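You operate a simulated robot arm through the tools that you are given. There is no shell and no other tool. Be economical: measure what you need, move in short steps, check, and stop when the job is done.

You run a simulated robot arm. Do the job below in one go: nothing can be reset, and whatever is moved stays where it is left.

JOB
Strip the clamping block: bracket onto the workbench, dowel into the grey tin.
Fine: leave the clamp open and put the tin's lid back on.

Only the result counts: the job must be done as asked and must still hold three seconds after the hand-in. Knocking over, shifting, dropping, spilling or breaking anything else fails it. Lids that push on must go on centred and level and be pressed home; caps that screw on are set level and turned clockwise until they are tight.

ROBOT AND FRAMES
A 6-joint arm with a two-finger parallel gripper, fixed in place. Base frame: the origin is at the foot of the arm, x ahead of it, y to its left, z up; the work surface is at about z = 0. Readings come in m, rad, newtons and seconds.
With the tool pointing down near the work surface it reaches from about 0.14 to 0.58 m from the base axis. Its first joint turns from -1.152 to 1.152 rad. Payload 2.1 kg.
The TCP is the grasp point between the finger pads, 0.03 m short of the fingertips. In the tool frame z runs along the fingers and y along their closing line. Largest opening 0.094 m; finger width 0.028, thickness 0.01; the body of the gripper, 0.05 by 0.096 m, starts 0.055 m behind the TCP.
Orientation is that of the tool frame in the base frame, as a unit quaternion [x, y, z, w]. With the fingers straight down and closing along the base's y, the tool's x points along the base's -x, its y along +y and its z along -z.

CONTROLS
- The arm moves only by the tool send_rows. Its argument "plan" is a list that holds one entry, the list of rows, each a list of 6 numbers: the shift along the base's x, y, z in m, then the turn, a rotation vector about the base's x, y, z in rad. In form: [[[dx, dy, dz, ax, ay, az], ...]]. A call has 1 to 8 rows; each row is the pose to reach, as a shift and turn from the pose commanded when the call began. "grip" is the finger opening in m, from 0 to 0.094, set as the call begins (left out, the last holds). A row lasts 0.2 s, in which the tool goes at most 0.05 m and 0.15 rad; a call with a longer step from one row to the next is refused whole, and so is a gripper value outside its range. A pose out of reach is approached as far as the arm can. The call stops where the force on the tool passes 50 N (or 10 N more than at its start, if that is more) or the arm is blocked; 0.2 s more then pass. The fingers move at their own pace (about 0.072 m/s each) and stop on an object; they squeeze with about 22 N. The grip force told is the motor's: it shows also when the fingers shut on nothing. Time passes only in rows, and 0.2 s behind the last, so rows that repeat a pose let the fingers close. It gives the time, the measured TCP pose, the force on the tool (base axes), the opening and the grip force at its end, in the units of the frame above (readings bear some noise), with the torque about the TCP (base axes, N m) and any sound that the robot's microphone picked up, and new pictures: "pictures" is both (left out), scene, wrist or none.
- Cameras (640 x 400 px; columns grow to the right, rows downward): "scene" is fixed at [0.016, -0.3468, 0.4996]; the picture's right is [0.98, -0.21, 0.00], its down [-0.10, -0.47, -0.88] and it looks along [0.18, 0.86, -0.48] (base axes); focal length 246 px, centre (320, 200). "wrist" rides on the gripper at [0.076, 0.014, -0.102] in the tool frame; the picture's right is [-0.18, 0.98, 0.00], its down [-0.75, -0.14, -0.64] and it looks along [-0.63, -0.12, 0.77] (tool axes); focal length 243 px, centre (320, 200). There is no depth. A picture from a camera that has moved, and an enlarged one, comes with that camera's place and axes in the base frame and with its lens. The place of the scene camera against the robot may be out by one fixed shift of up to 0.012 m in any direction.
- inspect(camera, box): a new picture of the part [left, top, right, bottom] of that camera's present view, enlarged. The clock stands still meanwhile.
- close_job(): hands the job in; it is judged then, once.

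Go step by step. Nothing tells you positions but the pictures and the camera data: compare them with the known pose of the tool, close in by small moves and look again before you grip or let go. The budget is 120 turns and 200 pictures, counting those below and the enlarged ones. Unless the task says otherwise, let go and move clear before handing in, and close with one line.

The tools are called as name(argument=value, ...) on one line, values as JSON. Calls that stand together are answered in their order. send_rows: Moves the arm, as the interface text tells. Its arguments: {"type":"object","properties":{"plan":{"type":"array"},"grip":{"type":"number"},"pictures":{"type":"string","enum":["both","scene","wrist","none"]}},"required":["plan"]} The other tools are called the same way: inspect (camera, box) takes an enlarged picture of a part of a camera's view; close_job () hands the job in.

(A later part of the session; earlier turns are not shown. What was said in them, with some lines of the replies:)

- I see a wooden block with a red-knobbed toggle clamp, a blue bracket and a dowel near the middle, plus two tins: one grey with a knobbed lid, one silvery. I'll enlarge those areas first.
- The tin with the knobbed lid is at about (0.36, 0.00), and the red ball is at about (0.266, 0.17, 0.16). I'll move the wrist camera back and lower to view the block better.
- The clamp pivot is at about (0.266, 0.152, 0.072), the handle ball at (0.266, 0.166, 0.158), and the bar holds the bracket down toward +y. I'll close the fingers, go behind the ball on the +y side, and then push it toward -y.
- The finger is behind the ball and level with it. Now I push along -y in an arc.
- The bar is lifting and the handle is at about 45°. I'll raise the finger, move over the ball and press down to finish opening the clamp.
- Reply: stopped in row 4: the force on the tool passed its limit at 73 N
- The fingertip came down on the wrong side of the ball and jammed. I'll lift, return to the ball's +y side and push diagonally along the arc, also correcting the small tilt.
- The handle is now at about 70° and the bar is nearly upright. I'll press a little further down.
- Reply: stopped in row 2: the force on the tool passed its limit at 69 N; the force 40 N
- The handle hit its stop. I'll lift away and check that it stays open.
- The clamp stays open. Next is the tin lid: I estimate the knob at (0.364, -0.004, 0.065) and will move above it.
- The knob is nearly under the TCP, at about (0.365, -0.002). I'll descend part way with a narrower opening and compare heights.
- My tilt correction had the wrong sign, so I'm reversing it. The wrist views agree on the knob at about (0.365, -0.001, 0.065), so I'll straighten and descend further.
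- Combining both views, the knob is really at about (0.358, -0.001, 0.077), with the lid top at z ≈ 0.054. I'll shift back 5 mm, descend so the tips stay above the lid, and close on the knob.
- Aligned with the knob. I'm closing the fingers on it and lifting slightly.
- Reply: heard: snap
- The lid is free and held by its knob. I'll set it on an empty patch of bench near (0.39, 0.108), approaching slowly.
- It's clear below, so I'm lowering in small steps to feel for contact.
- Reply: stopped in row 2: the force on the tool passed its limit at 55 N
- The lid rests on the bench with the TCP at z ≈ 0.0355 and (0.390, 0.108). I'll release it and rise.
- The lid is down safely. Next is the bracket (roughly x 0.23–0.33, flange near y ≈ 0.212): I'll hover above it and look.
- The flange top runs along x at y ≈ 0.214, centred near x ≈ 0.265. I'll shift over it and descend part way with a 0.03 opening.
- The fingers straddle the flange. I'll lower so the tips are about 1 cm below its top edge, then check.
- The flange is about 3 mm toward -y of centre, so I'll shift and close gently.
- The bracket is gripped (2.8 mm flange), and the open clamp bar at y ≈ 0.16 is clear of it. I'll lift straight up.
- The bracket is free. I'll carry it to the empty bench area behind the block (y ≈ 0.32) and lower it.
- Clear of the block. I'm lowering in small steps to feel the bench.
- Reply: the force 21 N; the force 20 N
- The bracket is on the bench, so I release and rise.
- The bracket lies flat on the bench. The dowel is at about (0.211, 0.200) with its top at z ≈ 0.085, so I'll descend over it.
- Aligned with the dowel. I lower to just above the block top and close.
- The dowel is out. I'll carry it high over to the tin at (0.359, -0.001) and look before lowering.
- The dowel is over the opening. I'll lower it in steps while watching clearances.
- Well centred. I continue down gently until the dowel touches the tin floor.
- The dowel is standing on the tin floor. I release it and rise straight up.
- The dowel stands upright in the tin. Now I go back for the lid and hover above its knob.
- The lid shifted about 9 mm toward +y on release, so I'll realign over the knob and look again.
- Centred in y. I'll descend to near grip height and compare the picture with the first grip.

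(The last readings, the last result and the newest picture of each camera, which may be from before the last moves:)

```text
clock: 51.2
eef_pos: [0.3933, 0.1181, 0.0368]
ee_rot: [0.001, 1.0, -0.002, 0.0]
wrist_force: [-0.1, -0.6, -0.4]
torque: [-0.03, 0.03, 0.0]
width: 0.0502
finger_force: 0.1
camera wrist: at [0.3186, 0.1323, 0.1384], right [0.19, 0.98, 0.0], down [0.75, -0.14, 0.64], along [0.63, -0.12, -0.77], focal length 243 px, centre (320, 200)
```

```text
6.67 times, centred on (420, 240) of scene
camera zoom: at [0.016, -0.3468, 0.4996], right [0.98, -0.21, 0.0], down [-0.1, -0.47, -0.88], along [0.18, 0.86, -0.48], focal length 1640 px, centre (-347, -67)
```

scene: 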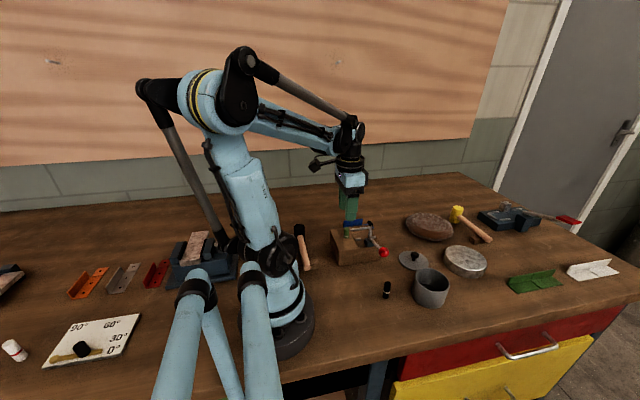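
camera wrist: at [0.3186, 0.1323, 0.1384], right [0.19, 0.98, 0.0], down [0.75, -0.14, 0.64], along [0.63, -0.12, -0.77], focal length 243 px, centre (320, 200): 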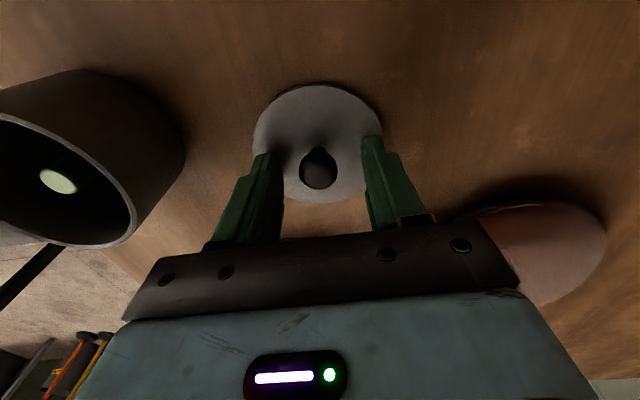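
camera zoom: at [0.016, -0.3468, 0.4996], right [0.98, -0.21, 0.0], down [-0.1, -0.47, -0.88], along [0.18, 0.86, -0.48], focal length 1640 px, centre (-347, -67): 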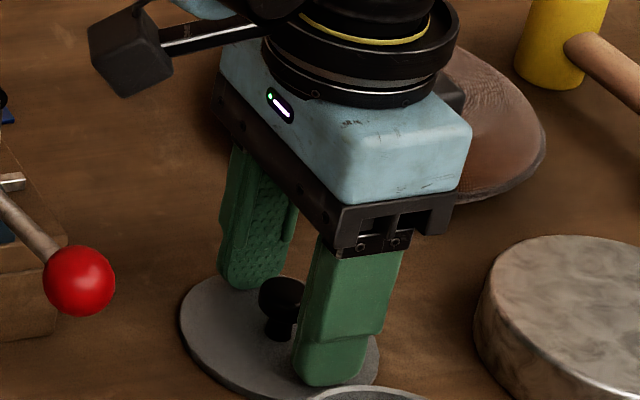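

Compared with the first grip picture, the knob sits about 3 mm toward -x and 1 mm toward -y. I'll adjust, then close.

send_rows(plan=[[[-0.003, -0.001, 0, 0, 0, 0], [-0.003, -0.001, -0.001, 0, 0, 0], [-0.003, -0.001, -0.001, 0, 0, 0]]], pictures="wrist")

send_rows(plan=[[[0, 0, 0, 0, 0, 0], [0, 0, 0, 0, 0, 0], [0, 0, 0, 0, 0, 0]]], grip=0.0, pictures="wrist")

```text
clock: 52.0
eef_pos: [0.3916, 0.1167, 0.0357]
ee_rot: [0.0, 1.0, -0.001, 0.001]
wrist_force: [0.5, -1.4, 1.0]
torque: [0.0, 0.0, -0.02]
width: 0.05
finger_force: 0.1
camera wrist: at [0.3151, 0.1306, 0.1369], right [0.19, 0.98, 0.0], down [0.75, -0.14, 0.64], along [0.63, -0.12, -0.77], focal length 243 px, centre (320, 200)
```

wrist: 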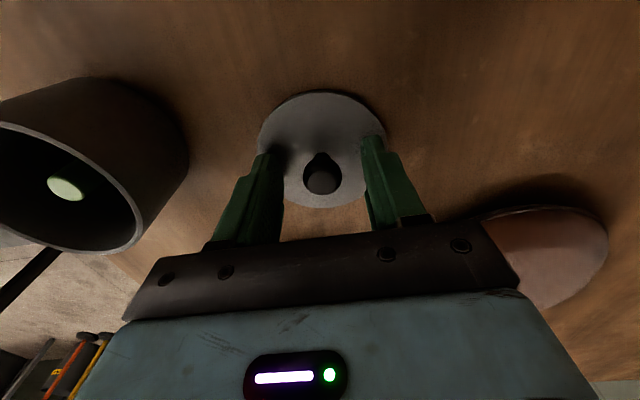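

```text
clock: 52.8
eef_pos: [0.3901, 0.1166, 0.0351]
ee_rot: [0.001, 1.0, 0.001, -0.001]
wrist_force: [-0.3, 0.6, 0.9]
torque: [-0.02, -0.02, -0.01]
width: 0.0204
finger_force: 22.0
camera wrist: at [0.3151, 0.1306, 0.1369], right [0.19, 0.98, 0.0], down [0.75, -0.14, 0.64], along [0.63, -0.12, -0.77], focal length 243 px, centre (320, 200)
```

wrist: 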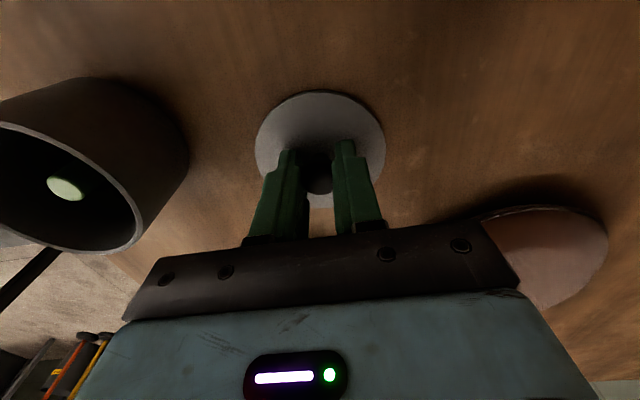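

The grip matches the first one. I'll lift and carry the lid back above the tin.

send_rows(plan=[[[0, 0, 0.03, 0, 0, 0], [0, 0, 0.075, 0, 0, 0], [0, -0.01, 0.115, 0, 0, 0], [-0.01, -0.05, 0.115, 0, 0, 0], [-0.02, -0.085, 0.115, 0, 0, 0], [-0.0308, -0.117, 0.11, 0, 0, 0], [-0.0308, -0.117, 0.078, 0, 0, 0], [-0.0308, -0.117, 0.078, 0, 0, 0]]], pictures="wrist")

inspect(camera="scene", box=[390, 230, 470, 310])

inspect(camera="wrist", box=[240, 40, 400, 200])

```text
clock: 54.6
eef_pos: [0.357, 0.0004, 0.1138]
ee_rot: [0.001, 1.0, -0.001, -0.001]
wrist_force: [-1.0, 0.0, 0.4]
torque: [0.01, 0.04, 0.0]
width: 0.02
finger_force: 22.7
camera wrist: at [0.282, 0.0141, 0.2157], right [0.19, 0.98, 0.0], down [0.75, -0.14, 0.64], along [0.63, -0.12, -0.77], focal length 243 px, centre (320, 200)
```

wrist: 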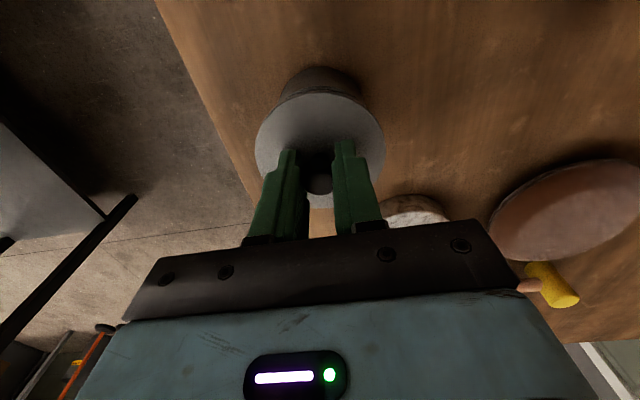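

```text
5.00 times, centred on (430, 270) of scene
camera zoom: at [0.016, -0.3468, 0.4996], right [0.98, -0.21, 0.0], down [-0.1, -0.47, -0.88], along [0.18, 0.86, -0.48], focal length 1230 px, centre (-230, -150)
```

zoom: 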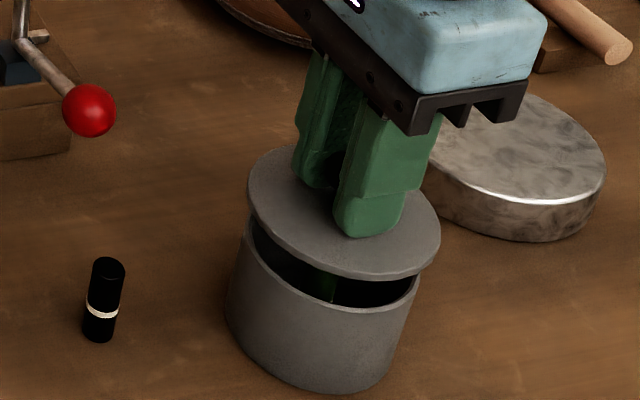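

```text
2.50 times, centred on (320, 120) of wrist
camera zoom: at [0.282, 0.0141, 0.2157], right [0.19, 0.98, 0.0], down [0.75, -0.14, 0.64], along [0.63, -0.12, -0.77], focal length 606 px, centre (320, 400)
```

zoom: 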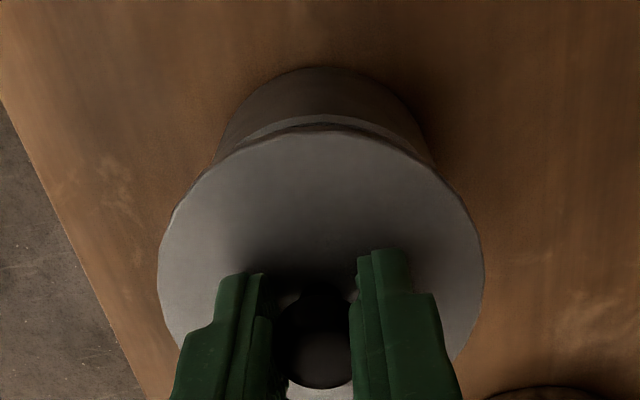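

The view matches the lift-off view almost exactly, so alignment is good. I'm lowering the lid to just above the rim.

send_rows(plan=[[[0, 0, -0.008, 0, 0, 0], [0, 0, -0.015, 0, 0, 0], [0, 0, -0.015, 0, 0, 0]]], pictures="none")

inspect(camera="scene", box=[390, 230, 470, 310])

inspect(camera="wrist", box=[240, 40, 400, 200])

```text
clock: 55.4
eef_pos: [0.3576, -0.0005, 0.0969]
ee_rot: [0.0, 1.0, -0.001, 0.001]
wrist_force: [0.0, 0.7, -0.4]
torque: [0.01, 0.0, -0.03]
width: 0.0201
finger_force: 22.7
```

```text
5.00 times, centred on (430, 270) of scene
camera zoom: at [0.016, -0.3468, 0.4996], right [0.98, -0.21, 0.0], down [-0.1, -0.47, -0.88], along [0.18, 0.86, -0.48], focal length 1230 px, centre (-230, -150)
```

zoom: 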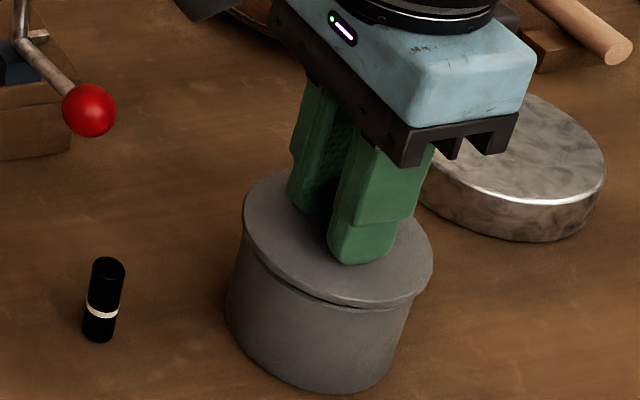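

```text
2.50 times, centred on (320, 120) of wrist
camera zoom: at [0.2828, 0.0137, 0.1994], right [0.19, 0.98, 0.0], down [0.75, -0.14, 0.64], along [0.63, -0.12, -0.77], focal length 606 px, centre (320, 400)
```

zoom: 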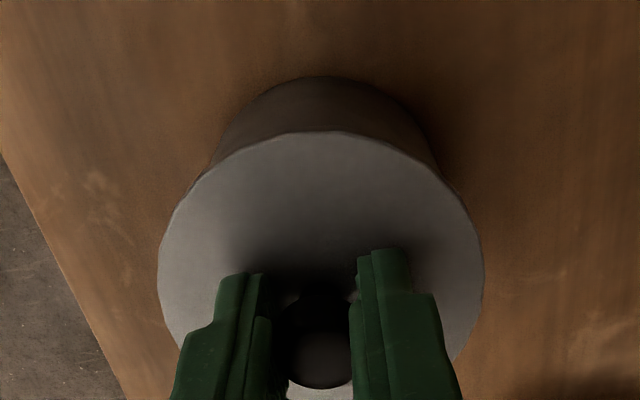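

Alignment matches the original seated picture. I press down in small steps and listen for the snap.

send_rows(plan=[[[0, 0, -0.0015, 0, 0, 0], [0, 0, -0.003, 0, 0, 0], [0, 0, -0.004, 0, 0, 0]]], pictures="none")

send_rows(plan=[[[0, 0, -0.001, 0, 0, 0], [0, 0, -0.002, 0, 0, 0]]], pictures="none")

inspect(camera="scene", box=[390, 230, 470, 310])

```text
clock: 56.2
eef_pos: [0.3582, 0.0003, 0.0943]
ee_rot: [0.001, 1.0, -0.001, 0.0]
wrist_force: [0.0, 0.6, 0.8]
torque: [0.0, -0.01, -0.01]
width: 0.0202
finger_force: 22.3
```

```text
clock: 56.8
eef_pos: [0.3599, 0.0014, 0.0912]
ee_rot: [0.002, 1.0, 0.0, 0.0]
wrist_force: [0.5, 0.1, 0.4]
torque: [0.01, 0.02, 0.02]
width: 0.0202
finger_force: 21.8
```

```text
5.00 times, centred on (430, 270) of scene
camera zoom: at [0.016, -0.3468, 0.4996], right [0.98, -0.21, 0.0], down [-0.1, -0.47, -0.88], along [0.18, 0.86, -0.48], focal length 1230 px, centre (-230, -150)
```

zoom: 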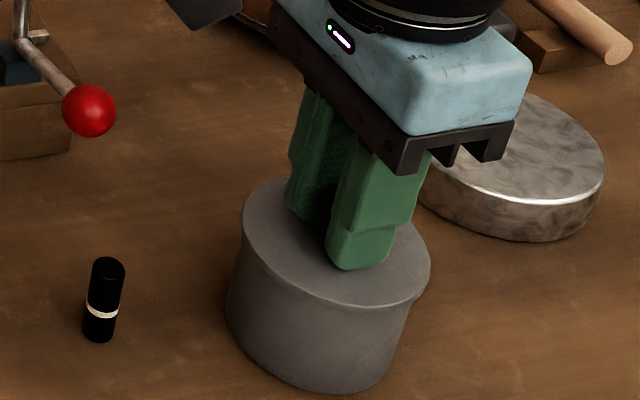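

send_rows(plan=[[[0, 0, -0.001, 0, 0, 0], [0, 0, -0.002, 0, 0, 0]]], pictures="none")

send_rows(plan=[[[0, 0, -0.001, 0, 0, 0], [0, 0, -0.002, 0, 0, 0]]], pictures="none")

inspect(camera="scene", box=[390, 230, 470, 310])

```text
clock: 57.4
eef_pos: [0.3587, 0.0006, 0.0904]
ee_rot: [0.001, 1.0, -0.001, -0.001]
wrist_force: [-8.3, -0.5, 43.9]
torque: [-0.01, 0.15, 0.01]
width: 0.0202
finger_force: 21.8
heard: snap
```

```text
clock: 57.7
eef_pos: [0.3581, 0.0008, 0.0908]
ee_rot: [0.001, 1.0, -0.001, -0.002]
wrist_force: [-1.3, 1.2, 12.5]
torque: [0.05, -0.11, 0.0]
width: 0.0203
finger_force: 22.1
stopped in row 1: the force on the tool passed its limit at 63 N (the readings are from after the stop); the commanded pose is now the measured one
```

```text
5.00 times, centred on (430, 270) of scene
camera zoom: at [0.016, -0.3468, 0.4996], right [0.98, -0.21, 0.0], down [-0.1, -0.47, -0.88], along [0.18, 0.86, -0.48], focal length 1230 px, centre (-230, -150)
```

zoom: 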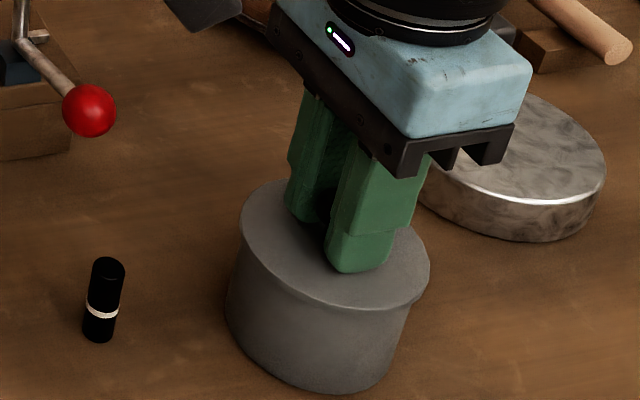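

The snap was heard and the lid is pressed home. I'll open only slightly first so nothing drags, rise a little, then open fully.

send_rows(plan=[[[0, 0, 0.0005, 0, 0, 0], [0, 0, 0.0005, 0, 0, 0]]], grip=0.023, pictures="none")

send_rows(plan=[[[0, 0, 0.002, 0, 0, 0], [0, 0, 0.004, 0, 0, 0], [0, 0, 0.004, 0, 0, 0]]], grip=0.03, pictures="wrist")

inspect(camera="scene", box=[390, 230, 470, 310])

```text
clock: 58.3
eef_pos: [0.3581, 0.0003, 0.0916]
ee_rot: [0.002, 1.0, -0.001, -0.001]
wrist_force: [4.9, -5.7, 7.9]
torque: [-0.03, -0.12, -0.03]
width: 0.0219
finger_force: 0.1
```

```text
clock: 59.1
eef_pos: [0.3589, 0.0006, 0.0978]
ee_rot: [0.001, 1.0, -0.001, -0.002]
wrist_force: [0.7, 0.0, 0.5]
torque: [0.04, -0.02, 0.06]
width: 0.0298
finger_force: 0.0
camera wrist: at [0.2839, 0.0148, 0.1988], right [0.19, 0.98, 0.0], down [0.76, -0.14, 0.64], along [0.63, -0.12, -0.77], focal length 243 px, centre (320, 200)
```

wrist: 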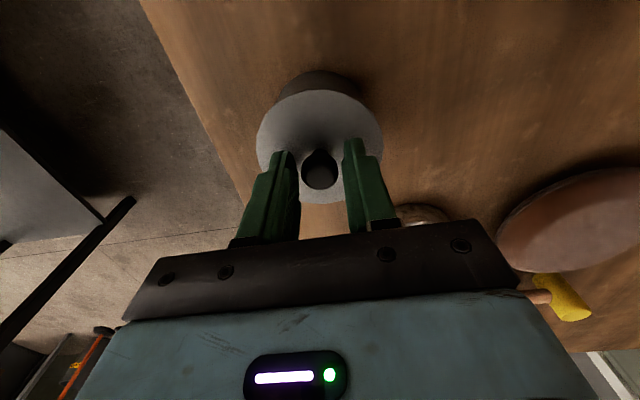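

```text
5.00 times, centred on (430, 270) of scene
camera zoom: at [0.016, -0.3468, 0.4996], right [0.98, -0.21, 0.0], down [-0.1, -0.47, -0.88], along [0.18, 0.86, -0.48], focal length 1230 px, centre (-230, -150)
```

zoom: 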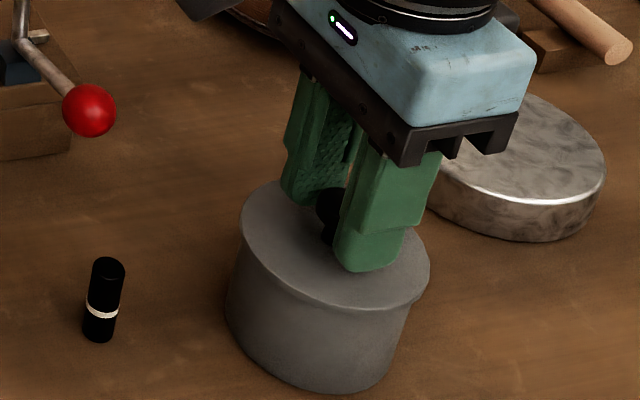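

The lid sits as it did originally. I rise clear and do a final check of everything.

send_rows(plan=[[[0, 0, 0.03, 0, 0, 0], [0, 0, 0.07, 0, 0, 0], [0.0, 0.03, 0.11, 0, 0, 0], [0.0, 0.07, 0.15, 0, 0, 0], [0.0, 0.1, 0.18, 0, 0, 0]]], pictures="both")

inspect(camera="scene", box=[390, 230, 470, 310])

inspect(camera="scene", box=[325, 195, 405, 265])

inspect(camera="wrist", box=[200, 0, 440, 170])

```text
refused: row 4 steps farther than a row can; nothing moved
```

```text
5.00 times, centred on (430, 270) of scene
camera zoom: at [0.016, -0.3468, 0.4996], right [0.98, -0.21, 0.0], down [-0.1, -0.47, -0.88], along [0.18, 0.86, -0.48], focal length 1230 px, centre (-230, -150)
```

zoom: 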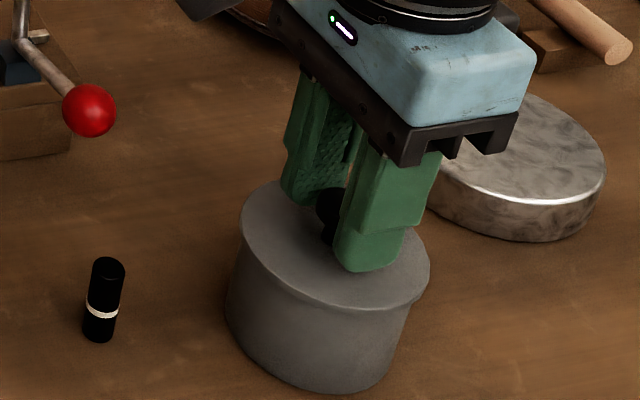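

```text
5.71 times, centred on (365, 230) of scene
camera zoom: at [0.016, -0.3468, 0.4996], right [0.98, -0.21, 0.0], down [-0.1, -0.47, -0.88], along [0.18, 0.86, -0.48], focal length 1405 px, centre (63, 29)
```

zoom: 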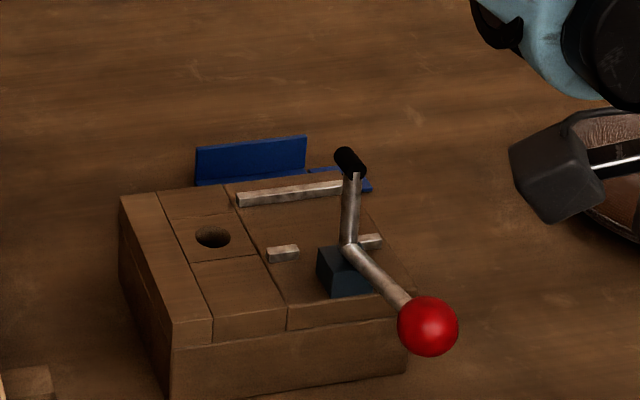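

```text
2.35 times, centred on (320, 85) of wrist
camera zoom: at [0.2839, 0.0148, 0.1988], right [0.19, 0.98, 0.0], down [0.76, -0.14, 0.64], along [0.63, -0.12, -0.77], focal length 571 px, centre (320, 471)
```

zoom: 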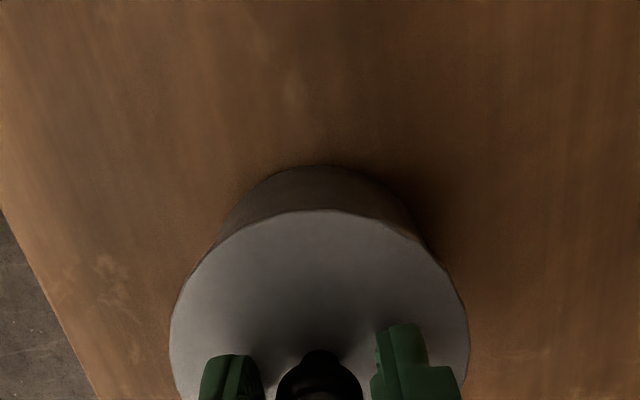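

One row was too long and the move was refused, so I'm resending it in shorter steps.

send_rows(plan=[[[0, 0, 0.03, 0, 0, 0], [0, 0, 0.07, 0, 0, 0], [0.0, 0.0, 0.11, 0, 0, 0], [0.0, 0.0, 0.15, 0, 0, 0], [0, 0.0, 0.15, 0, 0, 0]]], pictures="both")

inspect(camera="scene", box=[390, 230, 470, 310])

inspect(camera="wrist", box=[240, 20, 400, 180])

```text
clock: 60.3
eef_pos: [0.3599, 0.0031, 0.2476]
ee_rot: [0.001, 1.0, -0.001, -0.002]
wrist_force: [0.0, -0.4, -0.1]
torque: [-0.01, 0.01, -0.02]
width: 0.0301
finger_force: 0.1
camera wrist: at [0.2848, 0.0171, 0.3496], right [0.19, 0.98, 0.0], down [0.76, -0.14, 0.64], along [0.63, -0.12, -0.77], focal length 243 px, centre (320, 200)
```

scene: 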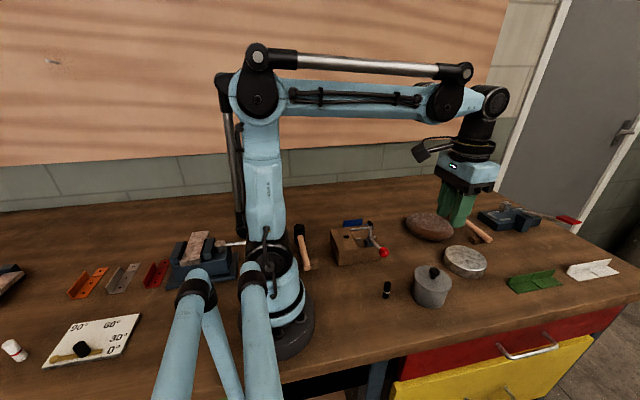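
wrist: 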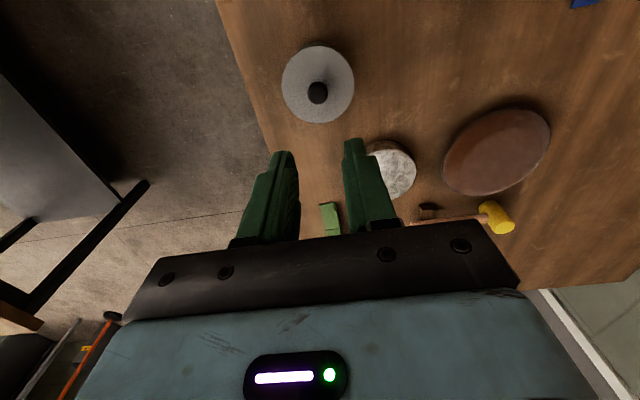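

```text
5.00 times, centred on (430, 270) of scene
camera zoom: at [0.016, -0.3468, 0.4996], right [0.98, -0.21, 0.0], down [-0.1, -0.47, -0.88], along [0.18, 0.86, -0.48], focal length 1230 px, centre (-230, -150)
```

zoom: 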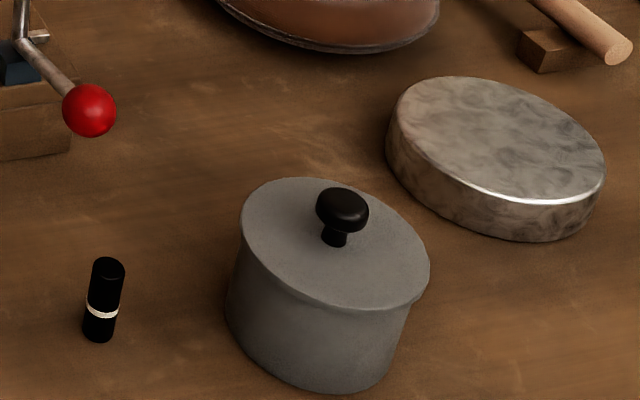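

```text
2.50 times, centred on (320, 100) of wrist
camera zoom: at [0.2848, 0.0171, 0.3496], right [0.19, 0.98, 0.0], down [0.76, -0.14, 0.64], along [0.63, -0.12, -0.77], focal length 606 px, centre (320, 450)
```

zoom: 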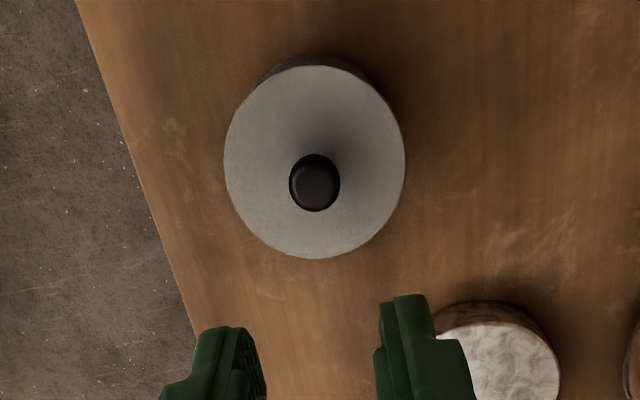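

The lid is level and centred, matching its original picture. The bracket is on the bench, the dowel is in the tin, the clamp is open and the arm is clear, so I'm handing in.

close_job()

```text
The job is handed in.
```

The clamping block is stripped: the bracket is on the workbench and the dowel is in the grey tin, with the lid snapped back on and the clamp left open.
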